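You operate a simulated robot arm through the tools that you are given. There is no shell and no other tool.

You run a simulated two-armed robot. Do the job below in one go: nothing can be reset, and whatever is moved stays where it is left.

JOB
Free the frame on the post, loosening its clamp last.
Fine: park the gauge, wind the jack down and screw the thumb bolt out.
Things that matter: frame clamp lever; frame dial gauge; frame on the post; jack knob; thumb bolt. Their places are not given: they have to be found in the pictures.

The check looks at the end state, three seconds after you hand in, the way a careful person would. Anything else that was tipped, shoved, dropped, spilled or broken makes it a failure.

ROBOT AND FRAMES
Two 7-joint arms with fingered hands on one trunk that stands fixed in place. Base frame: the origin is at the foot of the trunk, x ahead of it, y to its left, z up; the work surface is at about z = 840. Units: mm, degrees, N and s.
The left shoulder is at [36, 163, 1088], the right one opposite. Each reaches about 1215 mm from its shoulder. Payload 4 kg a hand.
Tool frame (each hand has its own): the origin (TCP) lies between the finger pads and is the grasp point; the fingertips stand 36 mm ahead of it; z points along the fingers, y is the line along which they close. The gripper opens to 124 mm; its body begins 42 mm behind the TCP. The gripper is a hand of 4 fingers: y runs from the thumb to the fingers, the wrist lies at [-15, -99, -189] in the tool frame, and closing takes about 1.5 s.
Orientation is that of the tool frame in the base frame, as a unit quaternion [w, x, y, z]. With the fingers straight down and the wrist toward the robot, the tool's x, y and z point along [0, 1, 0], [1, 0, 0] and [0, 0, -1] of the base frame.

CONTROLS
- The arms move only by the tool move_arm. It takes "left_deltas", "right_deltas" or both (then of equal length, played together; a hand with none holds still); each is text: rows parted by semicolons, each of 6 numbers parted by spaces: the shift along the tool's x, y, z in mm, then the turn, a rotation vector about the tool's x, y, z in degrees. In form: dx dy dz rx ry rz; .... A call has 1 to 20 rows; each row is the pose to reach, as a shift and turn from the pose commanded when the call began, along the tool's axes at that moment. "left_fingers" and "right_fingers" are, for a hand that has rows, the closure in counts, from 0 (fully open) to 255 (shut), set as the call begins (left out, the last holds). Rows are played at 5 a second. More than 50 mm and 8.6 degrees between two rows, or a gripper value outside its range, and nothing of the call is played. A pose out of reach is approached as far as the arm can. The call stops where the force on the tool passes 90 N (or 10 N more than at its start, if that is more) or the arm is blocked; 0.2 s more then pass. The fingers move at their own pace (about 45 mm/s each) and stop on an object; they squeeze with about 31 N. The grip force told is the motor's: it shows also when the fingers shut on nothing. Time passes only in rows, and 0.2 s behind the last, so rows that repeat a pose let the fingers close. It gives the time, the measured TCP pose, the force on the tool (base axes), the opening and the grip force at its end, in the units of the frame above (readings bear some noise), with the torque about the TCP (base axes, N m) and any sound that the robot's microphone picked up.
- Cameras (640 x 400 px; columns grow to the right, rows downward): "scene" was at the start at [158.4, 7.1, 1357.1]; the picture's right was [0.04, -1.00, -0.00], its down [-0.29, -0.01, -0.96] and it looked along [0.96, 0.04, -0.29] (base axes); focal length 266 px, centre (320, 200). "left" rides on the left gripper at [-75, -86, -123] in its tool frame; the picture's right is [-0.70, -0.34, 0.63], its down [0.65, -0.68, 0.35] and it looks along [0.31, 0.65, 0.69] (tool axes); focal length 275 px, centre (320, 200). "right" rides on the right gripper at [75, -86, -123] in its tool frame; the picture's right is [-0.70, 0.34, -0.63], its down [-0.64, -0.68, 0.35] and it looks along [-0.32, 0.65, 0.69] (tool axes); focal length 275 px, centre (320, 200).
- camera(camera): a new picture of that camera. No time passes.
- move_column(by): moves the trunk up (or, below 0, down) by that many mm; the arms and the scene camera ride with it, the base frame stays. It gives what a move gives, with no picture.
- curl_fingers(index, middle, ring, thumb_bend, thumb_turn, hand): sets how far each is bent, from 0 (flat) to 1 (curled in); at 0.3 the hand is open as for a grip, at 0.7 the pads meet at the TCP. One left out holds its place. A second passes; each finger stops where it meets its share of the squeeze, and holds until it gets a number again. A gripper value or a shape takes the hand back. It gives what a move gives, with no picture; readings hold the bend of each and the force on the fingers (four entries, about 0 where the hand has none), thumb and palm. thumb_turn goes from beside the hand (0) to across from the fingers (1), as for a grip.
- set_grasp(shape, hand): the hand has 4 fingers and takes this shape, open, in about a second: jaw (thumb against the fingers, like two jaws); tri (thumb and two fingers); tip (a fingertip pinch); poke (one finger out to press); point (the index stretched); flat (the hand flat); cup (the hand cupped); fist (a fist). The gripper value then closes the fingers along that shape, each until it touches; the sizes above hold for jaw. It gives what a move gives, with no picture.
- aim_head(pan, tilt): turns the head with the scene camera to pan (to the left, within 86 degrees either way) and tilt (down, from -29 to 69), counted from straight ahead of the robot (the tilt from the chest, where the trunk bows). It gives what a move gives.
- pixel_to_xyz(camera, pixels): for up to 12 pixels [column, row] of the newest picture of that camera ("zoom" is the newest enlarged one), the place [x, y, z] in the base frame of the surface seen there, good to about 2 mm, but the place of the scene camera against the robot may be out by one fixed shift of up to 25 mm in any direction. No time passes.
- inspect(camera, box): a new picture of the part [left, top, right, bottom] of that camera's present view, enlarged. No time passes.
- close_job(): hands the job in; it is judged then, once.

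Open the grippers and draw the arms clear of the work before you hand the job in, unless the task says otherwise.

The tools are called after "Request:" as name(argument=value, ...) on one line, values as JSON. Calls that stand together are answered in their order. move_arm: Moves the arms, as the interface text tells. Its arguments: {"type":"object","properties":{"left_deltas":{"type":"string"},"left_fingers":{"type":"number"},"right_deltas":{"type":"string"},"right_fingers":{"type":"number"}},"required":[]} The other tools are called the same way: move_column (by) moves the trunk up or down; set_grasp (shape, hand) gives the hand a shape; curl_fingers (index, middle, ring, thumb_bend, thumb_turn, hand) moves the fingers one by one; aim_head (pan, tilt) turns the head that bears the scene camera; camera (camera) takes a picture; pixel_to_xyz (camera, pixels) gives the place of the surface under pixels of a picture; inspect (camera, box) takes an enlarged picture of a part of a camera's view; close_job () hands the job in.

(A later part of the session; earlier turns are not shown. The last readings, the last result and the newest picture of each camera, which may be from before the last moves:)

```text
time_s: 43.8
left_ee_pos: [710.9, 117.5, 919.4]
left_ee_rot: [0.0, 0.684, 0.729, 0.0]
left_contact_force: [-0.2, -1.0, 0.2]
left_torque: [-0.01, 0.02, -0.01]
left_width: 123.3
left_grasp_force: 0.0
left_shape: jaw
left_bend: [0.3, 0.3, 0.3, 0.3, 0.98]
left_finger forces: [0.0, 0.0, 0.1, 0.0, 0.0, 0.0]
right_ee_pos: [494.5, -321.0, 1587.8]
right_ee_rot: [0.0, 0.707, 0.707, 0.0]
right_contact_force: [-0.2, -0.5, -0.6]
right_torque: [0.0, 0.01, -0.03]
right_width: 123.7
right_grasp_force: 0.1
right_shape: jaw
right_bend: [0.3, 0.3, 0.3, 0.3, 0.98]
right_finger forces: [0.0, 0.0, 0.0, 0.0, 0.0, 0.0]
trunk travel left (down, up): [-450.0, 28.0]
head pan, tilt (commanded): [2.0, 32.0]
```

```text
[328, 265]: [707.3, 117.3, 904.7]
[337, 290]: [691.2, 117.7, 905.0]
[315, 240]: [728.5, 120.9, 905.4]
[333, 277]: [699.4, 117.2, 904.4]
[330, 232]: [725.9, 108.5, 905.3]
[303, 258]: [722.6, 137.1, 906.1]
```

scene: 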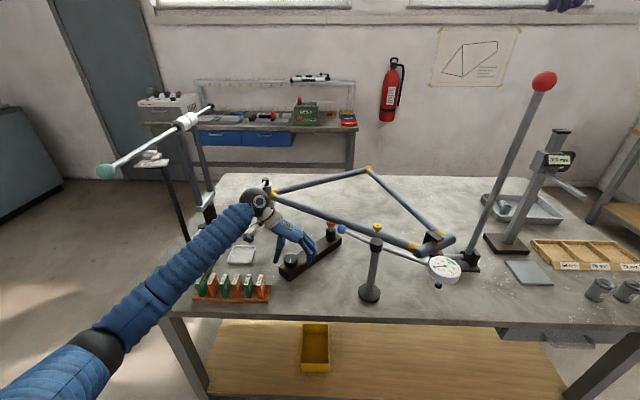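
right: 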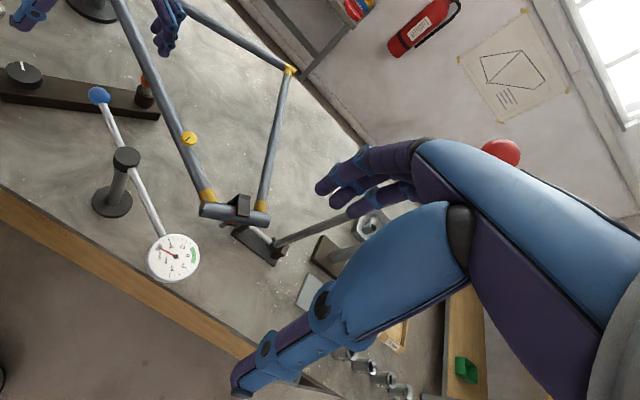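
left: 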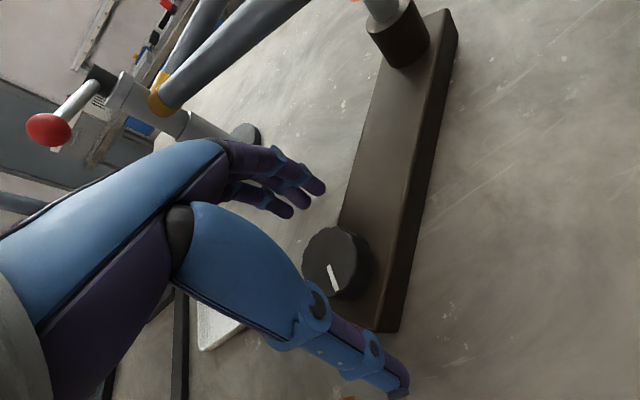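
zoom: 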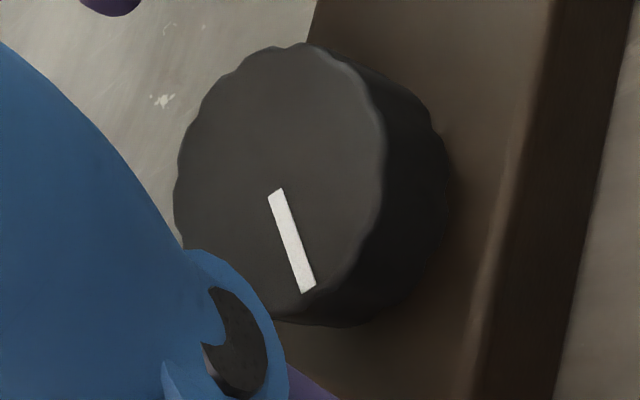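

The mark points to ≈179°, so the last stroke didn't turn it: 120° total and then a solid resistance. I'll regrip at a different angle and try a small further turn to confirm it is the end stop.

Request:
move_arm(left_deltas="0 0 0 0 0 8; 0 0 0 0 0 16; 0 0 0 0 0 24; 0 0 0 0 0 32; 0 0 0 0 0 40; 0 0 0 0 0 48; 0 0 0 0 0 48", left_fingers=0)

Request:
move_arm(left_deltas="0 0 0 0 0 0; 0 0 0 0 0 0; 0 0 0 0 0 0; 0 0 0 0 0 0; 0 0 0 0 0 0; 0 0 0 0 0 0; 0 0 0 0 0 0; 0 0 0 0 0 -4; 0 0 0 0 0 -8; 0 0 0 0 0 -12; 0 0 0 0 0 -15; 0 0 0 0 0 -15", left_fingers=255)

Request:
camera(camera="left")

Request:
inspect(camera="scene", box=[325, 210, 365, 245])

```text
time_s: 45.4
left_ee_pos: [710.4, 118.3, 920.0]
left_ee_rot: [0.0, 0.922, 0.388, -0.001]
left_contact_force: [-0.6, -0.3, -1.1]
left_torque: [0.02, 0.01, 0.03]
left_width: 123.7
left_grasp_force: 0.0
left_shape: jaw
left_bend: [0.3, 0.3, 0.3, 0.3, 0.98]
left_finger forces: [0.0, 0.0, 0.0, 0.0, 0.0, 0.0]
right_ee_pos: [493.6, -321.5, 1588.0]
right_ee_rot: [0.0, 0.707, 0.707, 0.0]
right_contact_force: [0.3, -0.5, -0.1]
right_torque: [-0.01, -0.02, 0.02]
right_width: 123.8
right_grasp_force: 0.1
right_shape: jaw
right_bend: [0.3, 0.3, 0.3, 0.3, 0.98]
right_finger forces: [0.1, 0.0, 0.1, 0.0, 0.0, 0.0]
trunk travel left (down, up): [-450.0, 28.0]
head pan, tilt (commanded): [2.0, 32.0]
```

```text
time_s: 48.0
left_ee_pos: [708.8, 117.5, 919.9]
left_ee_rot: [0.0, 0.863, 0.505, -0.001]
left_contact_force: [-17.3, -7.4, 3.0]
left_torque: [-0.54, 0.15, -0.65]
left_width: 47.3
left_grasp_force: 30.3
left_shape: jaw
left_bend: [0.54, 0.55, 0.6, 0.55, 1.0]
left_finger forces: [19.9, 11.8, 0.1, 0.0, 32.9, 0.1]
right_ee_pos: [492.8, -322.5, 1588.9]
right_ee_rot: [0.001, 0.708, 0.706, 0.0]
right_contact_force: [-0.2, -0.3, 0.7]
right_torque: [-0.02, 0.02, 0.01]
right_width: 123.7
right_grasp_force: 0.1
right_shape: jaw
right_bend: [0.3, 0.3, 0.3, 0.3, 0.98]
right_finger forces: [0.1, 0.1, 0.1, 0.0, 0.0, 0.0]
trunk travel left (down, up): [-450.0, 28.0]
head pan, tilt (commanded): [2.0, 32.0]
```

```text
taken
```

left: 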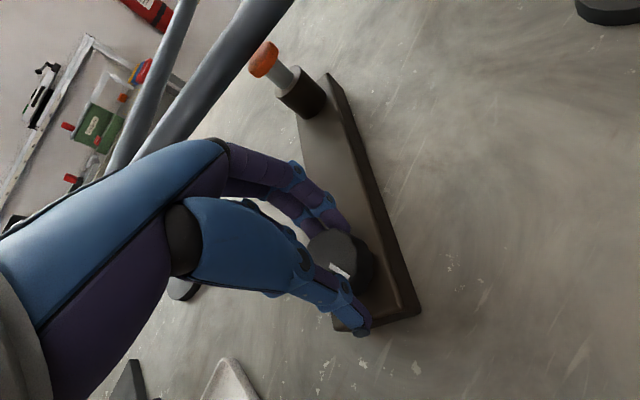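

```text
11.43 times, centred on (345, 228) of scene
```

zoom: 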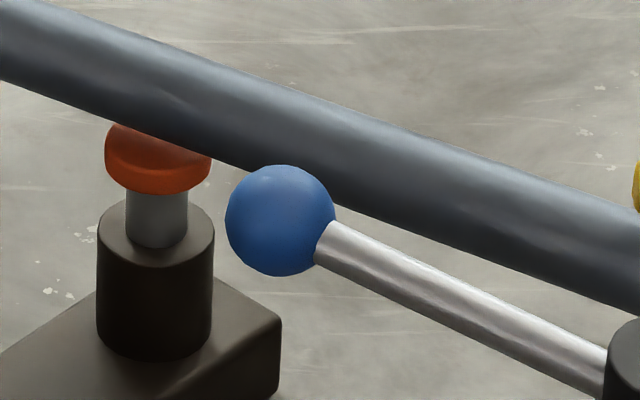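

Same stop again (torque -0.65 N·m, no turn), so the knob is at its lower end. I'll zoom on the pad to confirm the gap under the tube.

Request:
inspect(camera="left", box=[200, 10, 360, 110])

Request:
pixel_to_xyz(camera="zoom", pixels=[[250, 150], [265, 220], [210, 200], [245, 250], [330, 260], [390, 350], [160, 200]])

```text
4.00 times, centred on (280, 60) of left
```

zoom: 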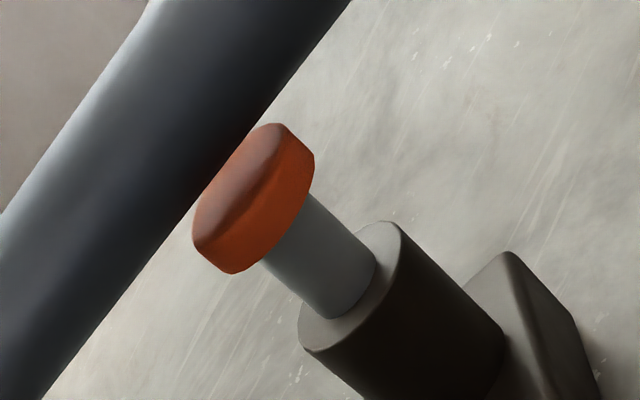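

```text
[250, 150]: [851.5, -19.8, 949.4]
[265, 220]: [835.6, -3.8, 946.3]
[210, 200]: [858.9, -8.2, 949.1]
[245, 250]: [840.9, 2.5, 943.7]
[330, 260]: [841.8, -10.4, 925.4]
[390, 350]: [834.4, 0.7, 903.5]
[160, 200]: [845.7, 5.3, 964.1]
```

Pad top is now z≈949, about 5 mm below the tube's underside — the jack is down. I'll open the left hand and lift it clear.

Request:
move_arm(left_deltas="0 0 0 0 0 3; 0 0 0 0 0 6; 0 0 0 0 0 6; 0 0 0 0 0 6; 0 0 0 0 0 6; 0 0 0 0 0 6; 0 0 0 0 0 6; 0 0 0 0 0 6; 0 0 -40 0 0 6; 0 0 -80 0 0 6; 0 0 -120 0 0 6; 0 0 -160 0 0 6; 0 0 -200 0 0 6; 0 0 -200 0 0 6", left_fingers=0)

Request:
camera(camera="left")

Request:
camera(camera="scene")

Request:
camera(camera="right")

```text
time_s: 51.0
left_ee_pos: [708.8, 116.7, 1118.6]
left_ee_rot: [0.001, 0.888, 0.46, 0.0]
left_contact_force: [-0.4, 0.5, -0.7]
left_torque: [-0.02, 0.0, 0.0]
left_width: 123.9
left_grasp_force: 0.0
left_shape: jaw
left_bend: [0.3, 0.3, 0.3, 0.3, 0.98]
left_finger forces: [0.0, 0.0, 0.1, 0.0, 0.0, 0.0]
right_ee_pos: [495.2, -321.3, 1588.8]
right_ee_rot: [0.0, 0.707, 0.707, 0.0]
right_contact_force: [-0.6, 0.4, -0.5]
right_torque: [0.01, 0.03, -0.01]
right_width: 123.7
right_grasp_force: 0.1
right_shape: jaw
right_bend: [0.3, 0.3, 0.3, 0.3, 0.98]
right_finger forces: [0.1, 0.0, 0.0, 0.0, 0.0, 0.1]
trunk travel left (down, up): [-450.0, 28.0]
head pan, tilt (commanded): [2.0, 32.0]
```

```text
taken
```

left: 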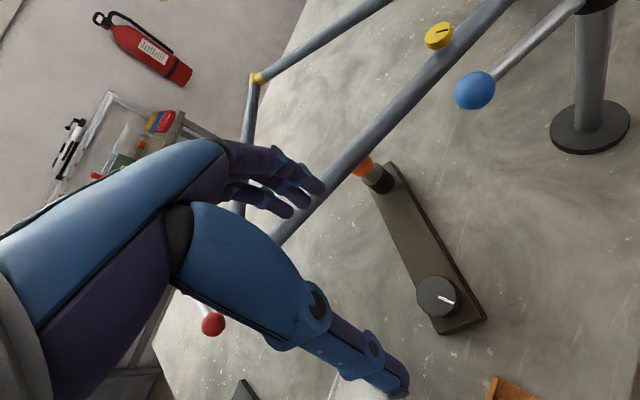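

```text
taken
```

scene: 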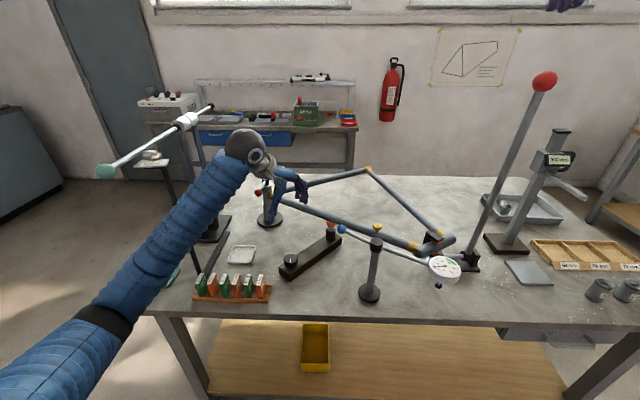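

```text
taken
```

right: 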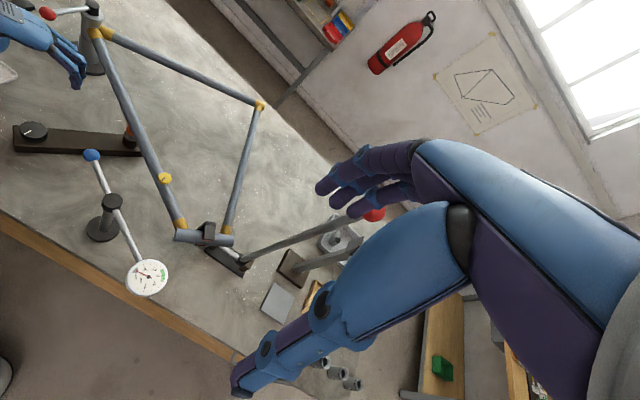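

The left hand is clear. I'll zoom in on the thumb bolt from the left camera at (439,36) to see its shank and measure it.

Request:
inspect(camera="left", box=[390, 10, 490, 75])

Request:
pixel_to_xyz(camera="left", pixels=[[439, 36], [428, 36], [451, 32], [440, 26], [436, 44], [443, 48], [420, 70], [430, 290], [440, 296], [456, 302]])

Request:
inspect(camera="scene", box=[350, 210, 410, 250])

```text
6.15 times, centred on (440, 42) of left
```

zoom: 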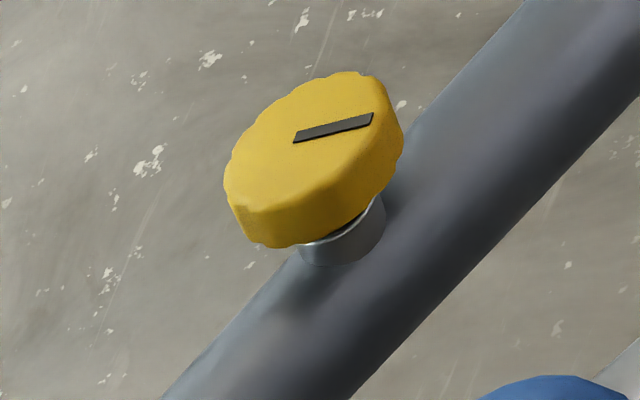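

```text
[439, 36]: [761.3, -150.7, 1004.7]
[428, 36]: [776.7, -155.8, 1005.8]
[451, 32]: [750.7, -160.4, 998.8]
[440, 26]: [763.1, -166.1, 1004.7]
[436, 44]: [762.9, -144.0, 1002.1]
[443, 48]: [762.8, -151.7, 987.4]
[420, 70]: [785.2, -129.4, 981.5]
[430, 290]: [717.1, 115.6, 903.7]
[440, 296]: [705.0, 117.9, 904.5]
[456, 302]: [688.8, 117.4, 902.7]
```

```text
10.00 times, centred on (380, 230) of scene
```

zoom: 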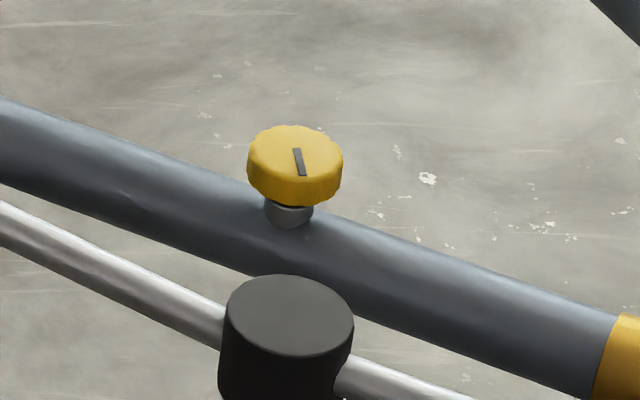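

The bolt head is ≈28 mm across, centre ≈(764,-157), top z≈1005 with a silver collar below; knob mark confirmed at ≈179°. I'll bring the right hand above the bolt at z≈1150.

Request:
move_arm(right_deltas="13.7 22.5 30 0 0 0; 27.4 45 60 0 0 0; 41.1 67.5 95 0 0 0; 54.8 90 130 0 0 0; 68.5 112.5 165 0 0 0; 82 135 200 0 0 0; 95.7 157.5 235 0 0 0; 109.4 180 270 0 0 0; 123 202.5 305 0 0 0; 137 225 340 0 0 0; 150.5 247.5 375 0 0 0; 164 269.5 410 0 0 0; 164 269.5 438 0 0 0; 164 269.5 438 0 0 0")

Request:
camera(camera="right")

Request:
camera(camera="scene")

```text
time_s: 54.0
left_ee_pos: [709.1, 117.1, 1118.4]
left_ee_rot: [0.0, 0.888, 0.46, 0.0]
left_contact_force: [0.5, 0.3, 0.2]
left_torque: [-0.02, -0.01, 0.01]
left_width: 123.7
left_grasp_force: 0.1
left_shape: jaw
left_bend: [0.3, 0.3, 0.3, 0.3, 0.98]
left_finger forces: [0.0, 0.1, 0.1, 0.0, 0.1, 0.0]
right_ee_pos: [765.1, -158.9, 1149.4]
right_ee_rot: [0.0, 0.707, 0.707, 0.0]
right_contact_force: [-0.3, 0.7, -0.2]
right_torque: [0.01, 0.02, -0.01]
right_width: 123.7
right_grasp_force: 0.1
right_shape: jaw
right_bend: [0.3, 0.3, 0.3, 0.3, 0.98]
right_finger forces: [0.0, 0.1, 0.0, 0.0, 0.0, 0.1]
trunk travel left (down, up): [-450.0, 28.0]
head pan, tilt (commanded): [2.0, 32.0]
```

```text
taken
```

right: 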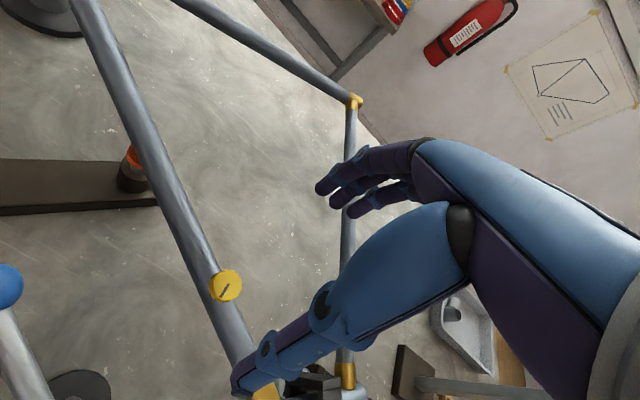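

```text
taken
```

scene: 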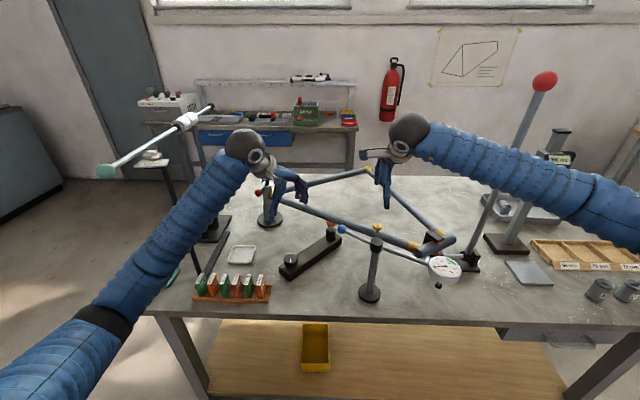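

The right hand is over the bolt. I'll check the right forearm's distance to the big red lever and get the bolt centre from the right camera at (225,285).

Request:
pixel_to_xyz(camera="scene", pixels=[[450, 150], [490, 170], [530, 190], [580, 205], [630, 220], [530, 110], [500, 180], [480, 225], [543, 82]])

Request:
inspect(camera="right", box=[190, 260, 270, 310])

Request:
pixel_to_xyz(camera="right", pixels=[[225, 285], [212, 286], [239, 284], [225, 271], [226, 298], [229, 284], [220, 295]])

```text
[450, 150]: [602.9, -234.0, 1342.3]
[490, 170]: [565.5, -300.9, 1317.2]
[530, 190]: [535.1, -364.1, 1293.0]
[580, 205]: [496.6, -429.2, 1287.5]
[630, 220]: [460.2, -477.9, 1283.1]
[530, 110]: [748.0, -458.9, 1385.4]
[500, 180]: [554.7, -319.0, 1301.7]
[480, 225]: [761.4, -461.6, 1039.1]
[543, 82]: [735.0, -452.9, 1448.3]
```

```text
8.00 times, centred on (230, 285) of right
```

zoom: 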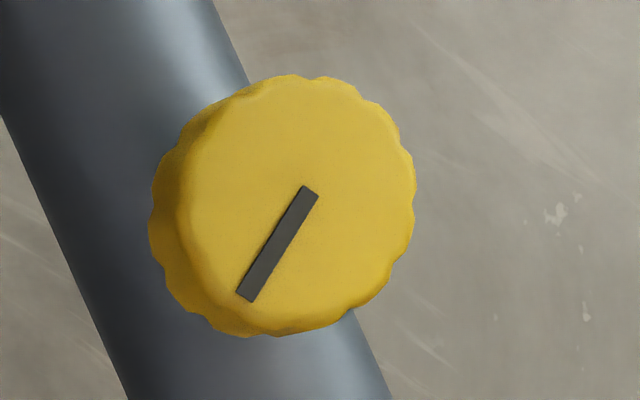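

```text
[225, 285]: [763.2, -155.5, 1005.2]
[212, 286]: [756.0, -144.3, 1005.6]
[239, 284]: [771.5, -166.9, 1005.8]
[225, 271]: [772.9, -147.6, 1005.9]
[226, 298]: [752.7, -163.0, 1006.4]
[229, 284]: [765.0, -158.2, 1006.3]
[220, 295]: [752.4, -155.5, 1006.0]
```

The bolt centre is (763.8,-156), 29 mm across, mark at ≈168°. I'll align, turn the hand to yaw -12°, and descend with open jaws to z≈1021.

Request:
move_arm(right_deltas="2.7 -1.3 30 0 0 6; 2.7 -1.3 60 0 0 12; 2.7 -1.3 90 0 0 12; 2.7 -1.3 110 0 0 12; 2.7 -1.3 128 0 0 12; 2.7 -1.3 128 0 0 12")

Request:
camera(camera="right")

Request:
inspect(camera="scene", box=[310, 120, 470, 270])

```text
time_s: 55.4
left_ee_pos: [709.2, 117.7, 1118.8]
left_ee_rot: [-0.001, 0.888, 0.46, 0.0]
left_contact_force: [0.2, 0.6, -1.0]
left_torque: [0.0, 0.0, -0.03]
left_width: 123.4
left_grasp_force: 0.0
left_shape: jaw
left_bend: [0.3, 0.3, 0.3, 0.3, 0.98]
left_finger forces: [0.0, 0.0, 0.1, 0.0, 0.0, 0.1]
right_ee_pos: [761.7, -156.6, 1022.6]
right_ee_rot: [0.001, 0.778, 0.629, 0.0]
right_contact_force: [0.5, -0.2, 0.7]
right_torque: [0.0, 0.03, 0.0]
right_width: 123.6
right_grasp_force: 0.2
right_shape: jaw
right_bend: [0.3, 0.3, 0.3, 0.3, 0.98]
right_finger forces: [0.0, 0.1, 0.0, 0.0, 0.0, 0.1]
trunk travel left (down, up): [-450.0, 28.0]
head pan, tilt (commanded): [2.0, 32.0]
```

```text
taken
```

right: 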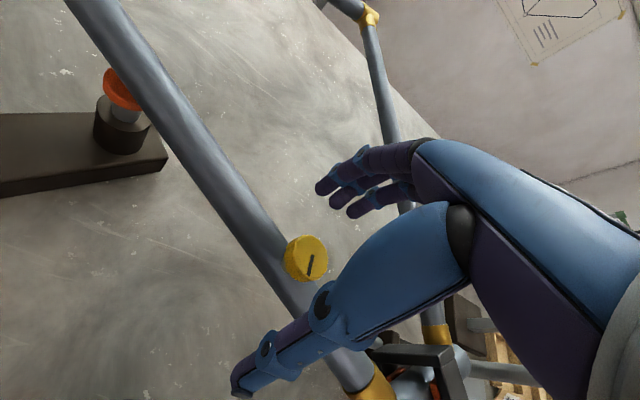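

```text
2.67 times, centred on (390, 195) of scene
```

zoom: 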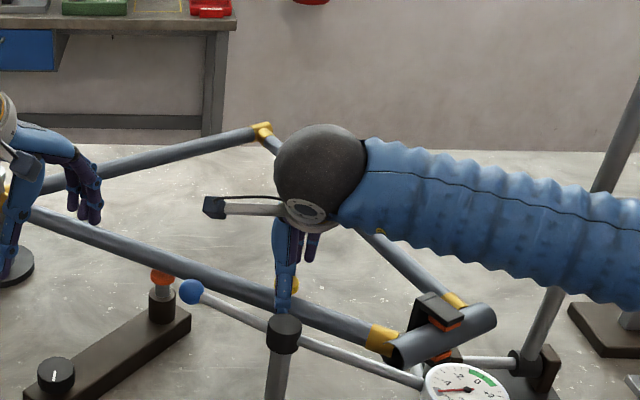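

The bolt head sits between thumb and fingers. I'll close on it and turn counter-clockwise 40° as a first try.

Request:
move_arm(right_deltas="0.4 2 0 0 0 0; 0.4 2 0 0 0 0; 0.4 2 0 0 0 0; 0.4 2 0 0 0 0; 0.4 2 0 0 0 0; 0.4 2 0 0 0 0; 0.4 2 0 0 0 0; 0.4 2 0 0 0 0", right_fingers=255)

Request:
camera(camera="right")

```text
time_s: 57.2
left_ee_pos: [709.1, 117.9, 1120.4]
left_ee_rot: [0.0, 0.888, 0.46, 0.0]
left_contact_force: [-0.9, -0.2, 0.3]
left_torque: [0.02, 0.03, 0.01]
left_width: 123.7
left_grasp_force: 0.0
left_shape: jaw
left_bend: [0.3, 0.3, 0.3, 0.3, 0.98]
left_finger forces: [0.0, 0.0, 0.0, 0.0, 0.1, 0.1]
right_ee_pos: [762.4, -155.3, 1022.5]
right_ee_rot: [-0.001, 0.777, 0.63, 0.0]
right_contact_force: [-9.4, 4.0, -2.8]
right_torque: [0.04, 0.16, 0.0]
right_width: 26.6
right_grasp_force: 30.4
right_shape: jaw
right_bend: [0.6, 0.61, 0.67, 0.62, 1.0]
right_finger forces: [13.9, 8.1, 0.1, 0.1, 34.9, 0.0]
trunk travel left (down, up): [-450.0, 28.0]
head pan, tilt (commanded): [2.0, 32.0]
```

```text
taken
```

right: 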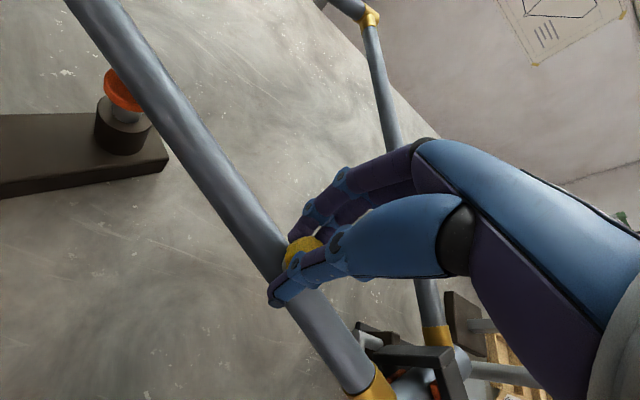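

Index, middle and thumb hold the bolt head (width 27 mm). Now I turn counter-clockwise 40° and watch the torque and height.

Request:
move_arm(right_deltas="0 0 0 0 0 -5; 0 0 0 0 0 -10; 0 0 0 0 0 -15; 0 0 0 0 0 -20; 0 0 0 0 0 -26; 0 0 0 0 0 -33; 0 0 0 0 0 -40; 0 0 0 0 0 -40")

Request:
camera(camera="right")

Request:
inspect(camera="scene", box=[350, 190, 430, 250])

```text
time_s: 59.0
left_ee_pos: [708.9, 117.0, 1120.0]
left_ee_rot: [0.001, 0.888, 0.459, 0.0]
left_contact_force: [-0.3, -0.1, 0.2]
left_torque: [-0.01, 0.03, 0.02]
left_width: 123.8
left_grasp_force: 0.1
left_shape: jaw
left_bend: [0.3, 0.3, 0.3, 0.3, 0.98]
left_finger forces: [0.0, 0.0, 0.0, 0.1, 0.1, 0.1]
right_ee_pos: [763.6, -155.4, 1023.5]
right_ee_rot: [0.0, 0.515, 0.857, 0.0]
right_contact_force: [-17.5, -9.4, -4.0]
right_torque: [-0.21, 0.43, -0.05]
right_width: 27.0
right_grasp_force: 31.4
right_shape: jaw
right_bend: [0.61, 0.62, 0.67, 0.62, 0.99]
right_finger forces: [14.4, 9.1, 0.0, 0.0, 40.8, 0.0]
trunk travel left (down, up): [-450.0, 28.0]
head pan, tilt (commanded): [2.0, 32.0]
```

```text
taken
```

right: 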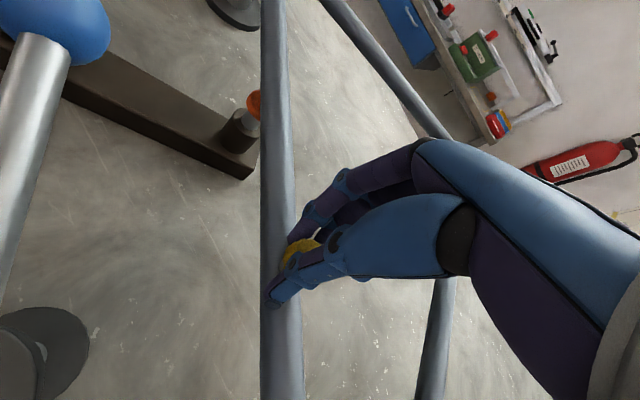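

```text
6.67 times, centred on (390, 220) of scene
```

zoom: 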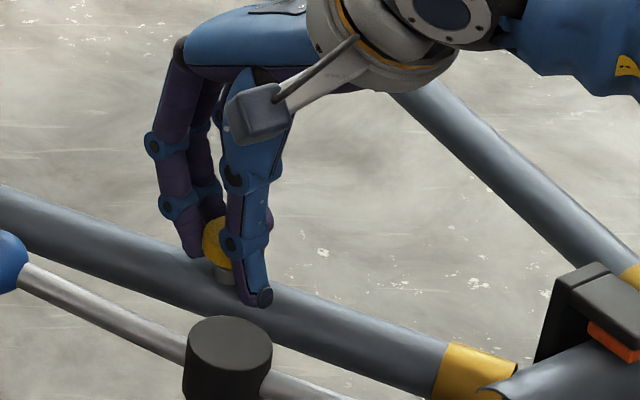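

Turning works with little torque. I'll shift 2 mm to centre the grip and continue counter-clockwise another 56°.

Request:
move_arm(right_deltas="0 -1 0 0 0 -5; 0 -2 0 0 0 -12; -0.4 -2 0 0 0 -19; -0.6 -1.9 0 0 0 -26; -0.8 -1.8 0 0 0 -33; -1 -1.7 0 0 0 -41; -1.2 -1.5 0 0 0 -49; -1.4 -1.3 0 0 0 -56; -1.4 -1.3 0 0 0 -56")

Request:
camera(camera="right")

Request:
inspect(camera="scene", box=[350, 190, 430, 250])

```text
time_s: 61.0
left_ee_pos: [708.0, 120.0, 1119.9]
left_ee_rot: [0.0, 0.888, 0.46, 0.0]
left_contact_force: [-0.5, 0.1, 0.8]
left_torque: [-0.01, -0.01, 0.01]
left_width: 123.7
left_grasp_force: 0.0
left_shape: jaw
left_bend: [0.3, 0.3, 0.3, 0.3, 0.98]
left_finger forces: [0.0, 0.1, 0.1, 0.0, 0.0, 0.0]
right_ee_pos: [712.1, -117.6, 987.4]
right_ee_rot: [0.096, 0.209, 0.973, 0.005]
right_contact_force: [0.1, 0.4, 0.8]
right_torque: [-0.04, 0.04, 0.0]
right_width: 10.2
right_grasp_force: 31.0
right_shape: jaw
right_bend: [0.73, 0.73, 0.71, 0.77, 1.0]
right_finger forces: [0.1, 0.1, 0.0, 0.0, 0.0, 0.0]
right hand out of reach, approached as far as the arm can: row 4, 5, 6, 7, 8, 9
trunk travel left (down, up): [-450.0, 28.0]
head pan, tilt (commanded): [2.0, 32.0]
```

```text
taken
```

right: 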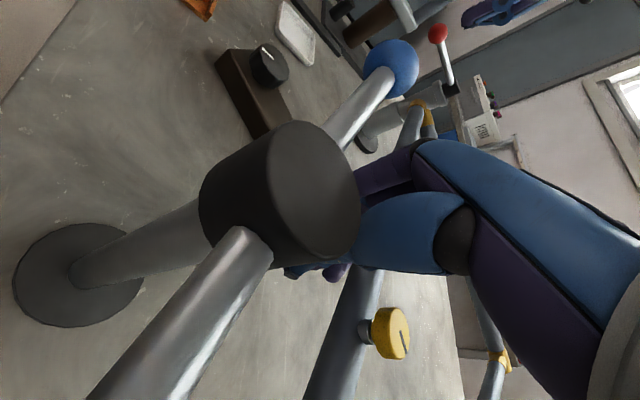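

```text
6.67 times, centred on (390, 220) of scene
```

zoom: 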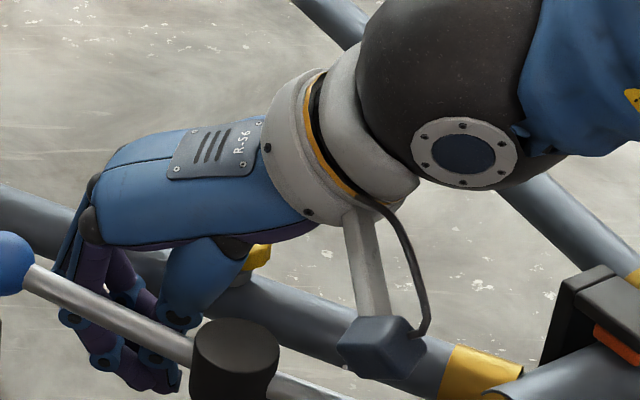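

The arm ran out of wrist range past about yaw 47° and the hand slid off the bolt, ending tilted at (712,-118,987) with no contact force. I'll look carefully before moving anything.

Request:
camera(camera="scene")

Request:
inspect(camera="scene", box=[320, 160, 480, 300])

Request:
inspect(camera="right", box=[260, 200, 460, 400])

Request:
inspect(camera="left", box=[380, 0, 640, 160])

```text
taken
```

scene: 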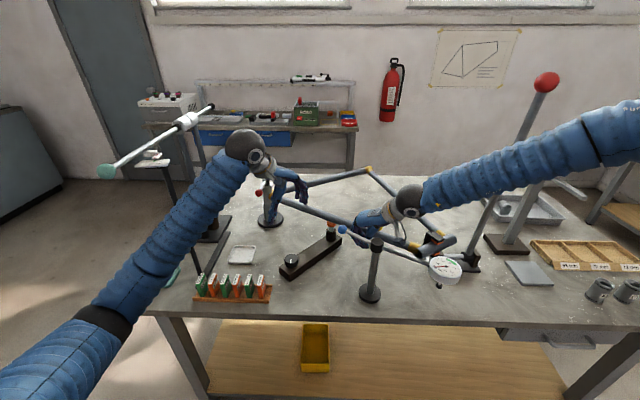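

```text
2.86 times, centred on (400, 230) of scene
```

zoom: 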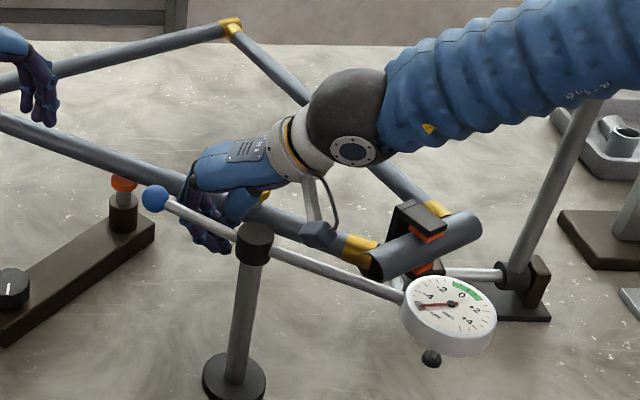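

```text
2.00 times, centred on (360, 300) of right
```

zoom: 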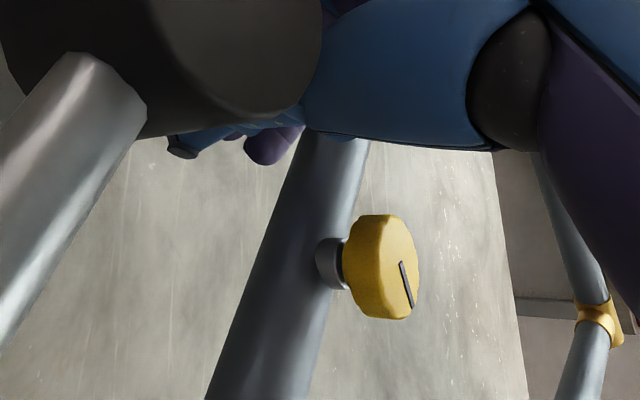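

```text
2.46 times, centred on (510, 80) of left
```

zoom: 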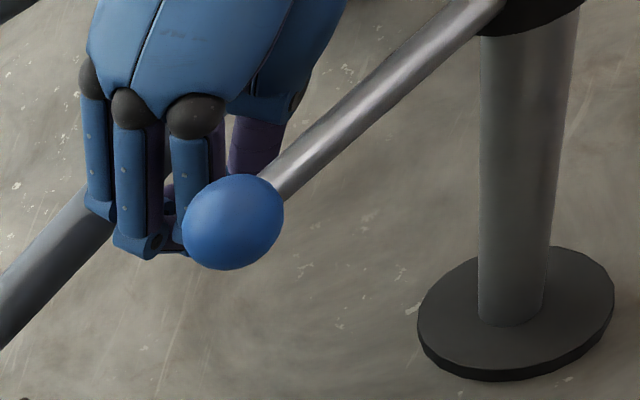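

Nothing was displaced: gauge still in PARK, rod and ball in place. The closed fingers sit between tube and rod, so I'll probe with a small 20 mm lift to see how the hand responds.

Request:
move_arm(right_deltas="0 0 -10 0 0 0; 0 0 -20 0 0 0")

Request:
inspect(camera="scene", box=[320, 160, 480, 300])

```text
time_s: 61.6
left_ee_pos: [707.4, 116.5, 1119.7]
left_ee_rot: [-0.001, 0.888, 0.459, 0.0]
left_contact_force: [0.1, -0.6, -0.3]
left_torque: [0.02, 0.0, -0.03]
left_width: 124.2
left_grasp_force: 0.1
left_shape: jaw
left_bend: [0.3, 0.3, 0.3, 0.3, 0.98]
left_finger forces: [0.0, 0.0, 0.0, 0.0, 0.0, 0.0]
right_ee_pos: [705.5, -123.3, 1006.7]
right_ee_rot: [0.095, 0.211, 0.973, 0.005]
right_contact_force: [-0.5, 0.7, -0.2]
right_torque: [0.03, -0.04, -0.01]
right_width: 10.2
right_grasp_force: 30.8
right_shape: jaw
right_bend: [0.73, 0.73, 0.71, 0.77, 1.0]
right_finger forces: [0.1, 0.0, 0.0, 0.0, 0.1, 0.0]
trunk travel left (down, up): [-450.0, 28.0]
head pan, tilt (commanded): [2.0, 32.0]
```

```text
2.86 times, centred on (400, 230) of scene
```

zoom: 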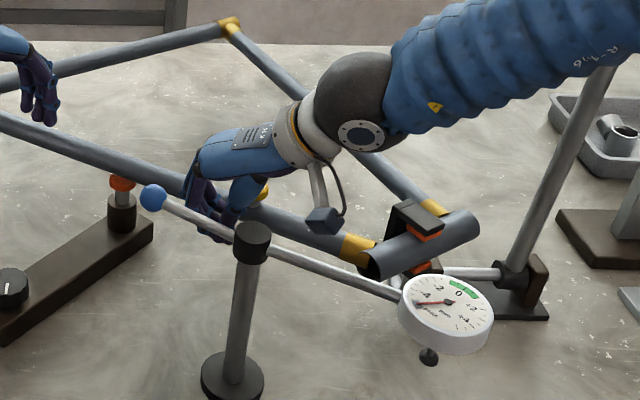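

The probe lifted cleanly (+19 mm, no forces). I'll continue straight up about 140 mm in small steps.

Request:
move_arm(right_deltas="-8.8 3 -26.7 0 0 0; -17.5 6 -53.4 0 0 0; -26.3 9 -80 0 0 0; -35 12 -107 0 0 0; -43.8 15 -133.5 0 0 0; -43.8 15 -133.5 0 0 0")

Request:
camera(camera="scene")

Request:
camera(camera="right")

```text
time_s: 63.0
left_ee_pos: [710.5, 117.7, 1118.5]
left_ee_rot: [0.0, 0.888, 0.46, 0.0]
left_contact_force: [0.6, -0.4, -0.9]
left_torque: [0.0, 0.04, -0.01]
left_width: 123.6
left_grasp_force: 0.1
left_shape: jaw
left_bend: [0.3, 0.3, 0.3, 0.3, 0.98]
left_finger forces: [0.0, 0.1, 0.1, 0.0, 0.0, 0.1]
right_ee_pos: [682.9, -112.0, 1086.4]
right_ee_rot: [0.089, 0.228, 0.969, -0.001]
right_contact_force: [-0.4, 0.4, 0.8]
right_torque: [-0.01, 0.03, -0.02]
right_width: 10.4
right_grasp_force: 31.0
right_shape: jaw
right_bend: [0.73, 0.73, 0.71, 0.77, 1.0]
right_finger forces: [0.0, 0.0, 0.1, 0.1, 0.0, 0.1]
right hand out of reach, approached as far as the arm can: row 1, 2, 3, 4, 5, 6
trunk travel left (down, up): [-450.0, 28.0]
head pan, tilt (commanded): [2.0, 32.0]
```

```text
taken
```

scene: 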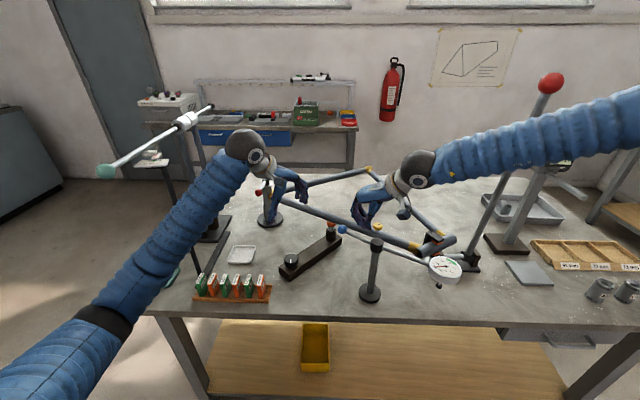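

```text
taken
```

right: 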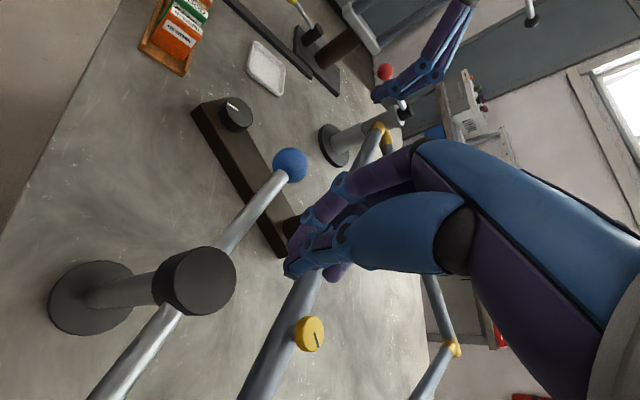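

The hand is above the rod level now. I'll rotate it back clockwise about the tool axis while rising, to leave the wrist limit.

Request:
move_arm(right_deltas="0 0 -10 0 0 8; 0 0 -25 0 0 16; 0 0 -40 0 0 24; 0 0 -55 0 0 32; 0 0 -70 0 0 40; 0 0 -70 0 0 40")

Request:
camera(camera="right")

```text
time_s: 64.4
left_ee_pos: [709.6, 117.1, 1120.3]
left_ee_rot: [0.0, 0.888, 0.459, 0.0]
left_contact_force: [-0.7, 0.9, -1.3]
left_torque: [0.03, 0.0, -0.01]
left_width: 123.9
left_grasp_force: 0.0
left_shape: jaw
left_bend: [0.3, 0.3, 0.3, 0.3, 0.98]
left_finger forces: [0.0, 0.0, 0.0, 0.1, 0.0, 0.0]
right_ee_pos: [669.7, -110.8, 1154.3]
right_ee_rot: [0.087, 0.531, 0.842, 0.037]
right_contact_force: [0.2, 0.4, 0.0]
right_torque: [-0.04, -0.01, 0.03]
right_width: 10.2
right_grasp_force: 30.9
right_shape: jaw
right_bend: [0.73, 0.73, 0.71, 0.77, 1.0]
right_finger forces: [0.0, 0.0, 0.0, 0.0, 0.0, 0.0]
trunk travel left (down, up): [-450.0, 28.0]
head pan, tilt (commanded): [2.0, 32.0]
```

```text
taken
```

right: 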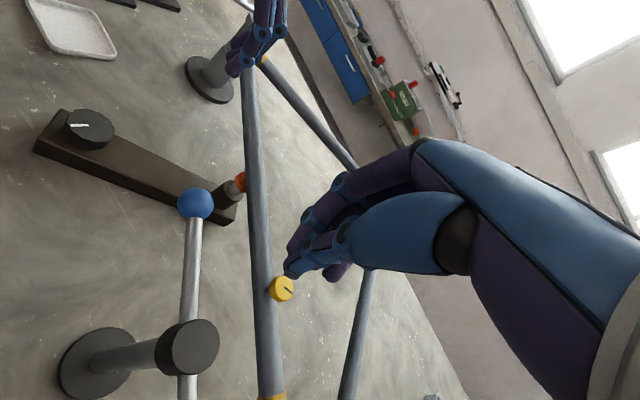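

The hand has rotated back; it is tilted about 11°. I'll straighten it (rotation vector 9.0, 6.3, 0°) and rise a little, then move the left hand further away for room.

Request:
move_arm(right_deltas="0 0 -10 4.5 3.1 0; 0 0 -20 9.03 6.27 0; 0 0 -20 9.03 6.27 0", left_deltas="15 -15 -30 0 0 0; 30 -30 -60 0 0 0; 30 -30 -60 0 0 0")

Request:
camera(camera="right")

Request:
camera(camera="scene")

```text
time_s: 65.2
left_ee_pos: [703.1, 160.0, 1178.7]
left_ee_rot: [0.0, 0.888, 0.459, 0.0]
left_contact_force: [0.1, 0.4, -0.1]
left_torque: [-0.01, -0.01, 0.01]
left_width: 123.9
left_grasp_force: 0.1
left_shape: jaw
left_bend: [0.3, 0.3, 0.3, 0.3, 0.98]
left_finger forces: [0.0, 0.0, 0.1, 0.0, 0.0, 0.0]
right_ee_pos: [668.1, -111.0, 1174.0]
right_ee_rot: [-0.001, 0.533, 0.846, -0.001]
right_contact_force: [-0.3, 0.2, 0.0]
right_torque: [0.05, 0.0, 0.0]
right_width: 10.1
right_grasp_force: 31.2
right_shape: jaw
right_bend: [0.73, 0.73, 0.71, 0.77, 1.0]
right_finger forces: [0.0, 0.0, 0.0, 0.0, 0.1, 0.0]
trunk travel left (down, up): [-450.0, 28.0]
head pan, tilt (commanded): [2.0, 32.0]
```

```text
taken
```

right: 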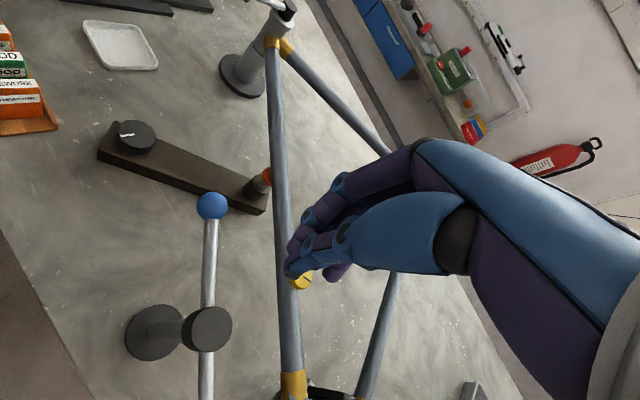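

```text
taken
```

scene: 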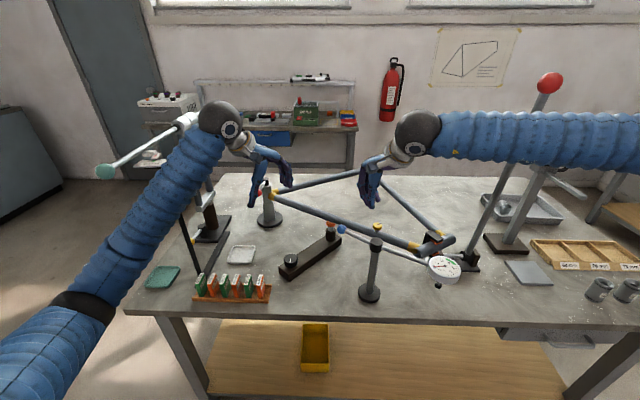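

The hand is upright again at yaw 26°. I'll open it, move above the bolt at z≈1110 and test how far it can yaw clockwise (to about -60°).

Request:
move_arm(right_deltas="-20 16 16 0 0 0; -41 33 32 0 0 0; -62 50 48 0 0 0; -82.2 66.9 64 0 0 0; -82.2 66.9 64 0 0 8; -82.2 66.9 64 0 0 16; -82.2 66.9 64 0 0 24; -82.2 66.9 64 0 0 32; -82.2 66.9 64 0 0 40; -82.2 66.9 64 0 0 48; -82.2 66.9 64 0 0 56; -82.2 66.9 64 0 0 64; -82.2 66.9 64 0 0 72; -82.2 66.9 64 0 0 80; -82.2 66.9 64 0 0 80", right_fingers=0)

Request:
camera(camera="right")

Request:
camera(camera="scene")

```text
time_s: 68.4
left_ee_pos: [702.4, 160.7, 1179.3]
left_ee_rot: [0.0, 0.888, 0.46, 0.001]
left_contact_force: [0.8, -0.4, 0.6]
left_torque: [0.0, 0.0, 0.0]
left_width: 123.8
left_grasp_force: 0.2
left_shape: jaw
left_bend: [0.3, 0.3, 0.3, 0.3, 0.98]
left_finger forces: [0.1, 0.0, 0.1, 0.0, 0.0, 0.0]
right_ee_pos: [763.7, -157.9, 1110.5]
right_ee_rot: [0.002, 0.953, 0.304, -0.001]
right_contact_force: [-0.2, -0.7, 0.4]
right_torque: [0.01, -0.04, 0.01]
right_width: 123.7
right_grasp_force: 0.1
right_shape: jaw
right_bend: [0.3, 0.3, 0.3, 0.3, 0.98]
right_finger forces: [0.0, 0.0, 0.0, 0.0, 0.0, 0.0]
trunk travel left (down, up): [-450.0, 28.0]
head pan, tilt (commanded): [2.0, 32.0]
```

```text
taken
```

right: 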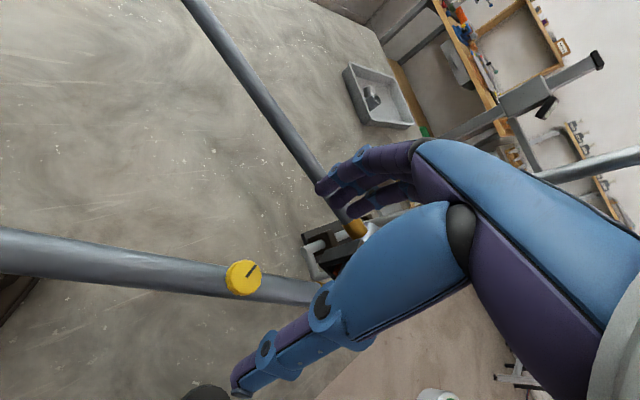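

```text
taken
```

scene: 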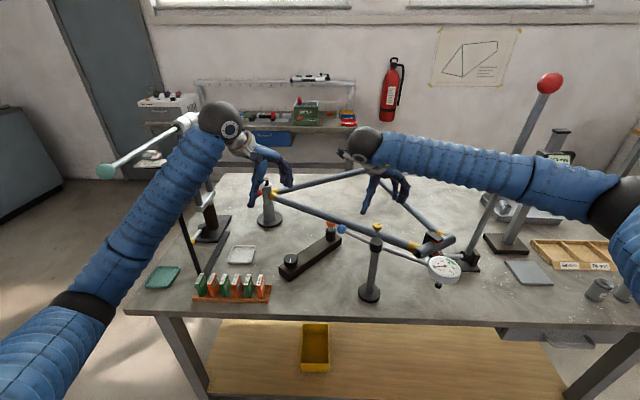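

Yaw -55° is fine, so strokes of about 95° (-55°→+40°) are possible. I'll check the bolt's mark and height at right-picture (244,277).

Request:
inspect(camera="right", box=[204, 252, 284, 302])

Request:
pixel_to_xyz(camera="right", pixels=[[244, 277], [231, 277], [258, 276], [246, 262], [244, 291], [255, 266], [248, 273]])

```text
8.00 times, centred on (244, 277) of right
```

zoom: 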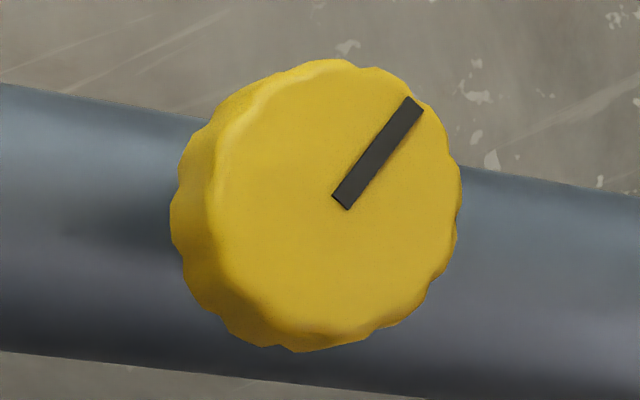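

```text
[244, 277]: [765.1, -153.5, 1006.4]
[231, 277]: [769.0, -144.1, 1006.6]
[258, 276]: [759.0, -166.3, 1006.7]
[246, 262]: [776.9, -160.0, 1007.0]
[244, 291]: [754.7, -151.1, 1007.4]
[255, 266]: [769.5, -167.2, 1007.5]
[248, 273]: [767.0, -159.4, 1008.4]
```

The mark has turned counter-clockwise by about 120° and the head rose about 1 mm. I'll descend at yaw -55° around the head, then grip.

Request:
move_arm(right_deltas="1.9 -1.3 30 0 0 0; 1.9 -1.3 60 0 0 0; 1.9 -1.3 86 0 0 0; 1.9 -1.3 86 0 0 0")

Request:
camera(camera="right")

Request:
inspect(camera="scene", box=[310, 160, 470, 280])

```text
time_s: 69.4
left_ee_pos: [702.3, 159.5, 1178.2]
left_ee_rot: [0.0, 0.888, 0.461, 0.0]
left_contact_force: [0.5, -0.1, -0.6]
left_torque: [-0.03, -0.03, 0.02]
left_width: 123.7
left_grasp_force: 0.2
left_shape: jaw
left_bend: [0.3, 0.3, 0.3, 0.3, 0.98]
left_finger forces: [0.0, 0.0, 0.1, 0.0, 0.1, 0.0]
right_ee_pos: [763.0, -154.1, 1023.6]
right_ee_rot: [0.001, 0.952, 0.306, -0.001]
right_contact_force: [0.1, -0.2, -0.2]
right_torque: [-0.01, -0.02, -0.02]
right_width: 123.7
right_grasp_force: 0.2
right_shape: jaw
right_bend: [0.3, 0.3, 0.3, 0.3, 0.98]
right_finger forces: [0.1, 0.0, 0.0, 0.1, 0.0, 0.0]
trunk travel left (down, up): [-450.0, 28.0]
head pan, tilt (commanded): [2.0, 32.0]
```

```text
taken
```

right: 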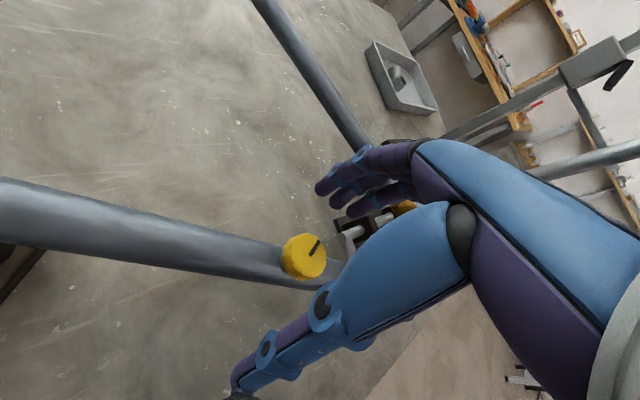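

```text
3.33 times, centred on (390, 220) of scene
```

zoom: 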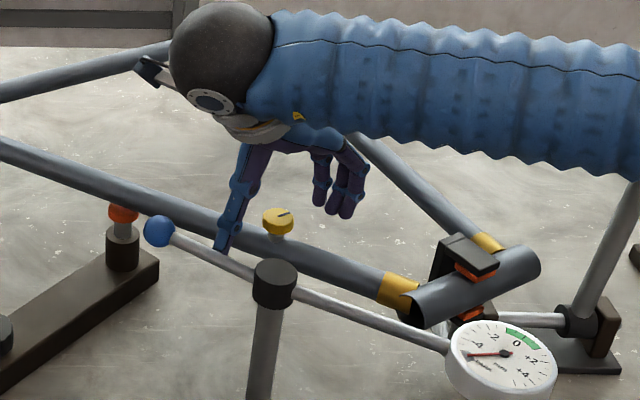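

The head is centred between thumb and fingers. Closing and turning 93° counter-clockwise with a 1 mm rise.

Request:
move_arm(right_deltas="0 0 0 0 0 0; 0 0 0 0 0 0; 0 0 0 0 0 0; 0 0 0 0 0 0; 0 0 0 0 0 0; 0 0 0 0 0 0; 0 0 0 0 0 0; 0 0 0 0 0 -7.75; 0 0 0 0 0 -15.5; 0 0 0 0 0 -23.25; 0 0 -0.5 0 0 -31; 0 0 -0.5 0 0 -38.75; 0 0 -0.5 0 0 -46.5; 0 0 -0.5 0 0 -54.25; 0 0 -1 0 0 -62; 0 0 -1 0 0 -69.75; 0 0 -1 0 0 -77.5; 0 0 -1 0 0 -85.25; 0 0 -1 0 0 -93; 0 0 -1 0 0 -93", right_fingers=255)

Request:
camera(camera="right")

Request:
inspect(camera="scene", box=[350, 190, 430, 250])

```text
time_s: 73.6
left_ee_pos: [701.7, 158.1, 1179.7]
left_ee_rot: [-0.001, 0.888, 0.459, 0.001]
left_contact_force: [0.4, 1.0, 0.4]
left_torque: [0.01, -0.01, -0.01]
left_width: 123.6
left_grasp_force: 0.1
left_shape: jaw
left_bend: [0.3, 0.3, 0.3, 0.3, 0.98]
left_finger forces: [0.0, 0.0, 0.1, 0.0, 0.0, 0.1]
right_ee_pos: [762.7, -156.1, 1025.1]
right_ee_rot: [0.0, 0.433, 0.901, -0.001]
right_contact_force: [-16.0, -19.3, -5.4]
right_torque: [-0.38, 0.36, -0.05]
right_width: 27.8
right_grasp_force: 30.6
right_shape: jaw
right_bend: [0.59, 0.61, 0.64, 0.62, 1.0]
right_finger forces: [12.4, 8.9, 0.1, 0.1, 40.1, 0.1]
trunk travel left (down, up): [-450.0, 28.0]
head pan, tilt (commanded): [2.0, 32.0]
```

```text
taken
```

right: 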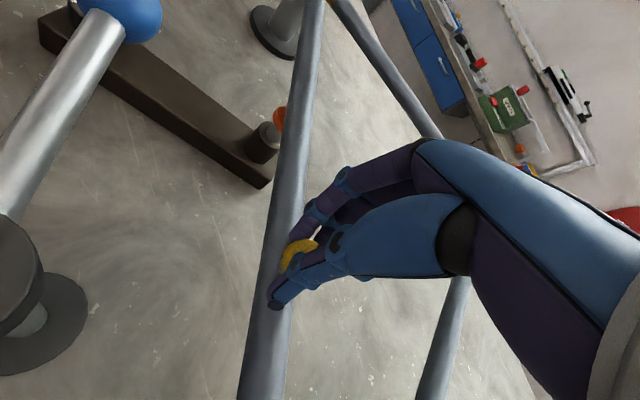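

```text
6.67 times, centred on (390, 220) of scene
```

zoom: 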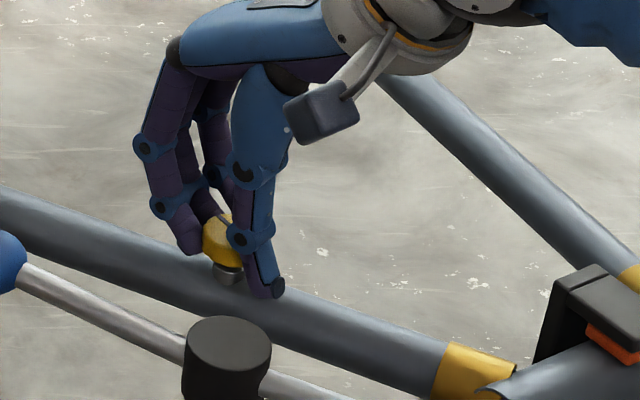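

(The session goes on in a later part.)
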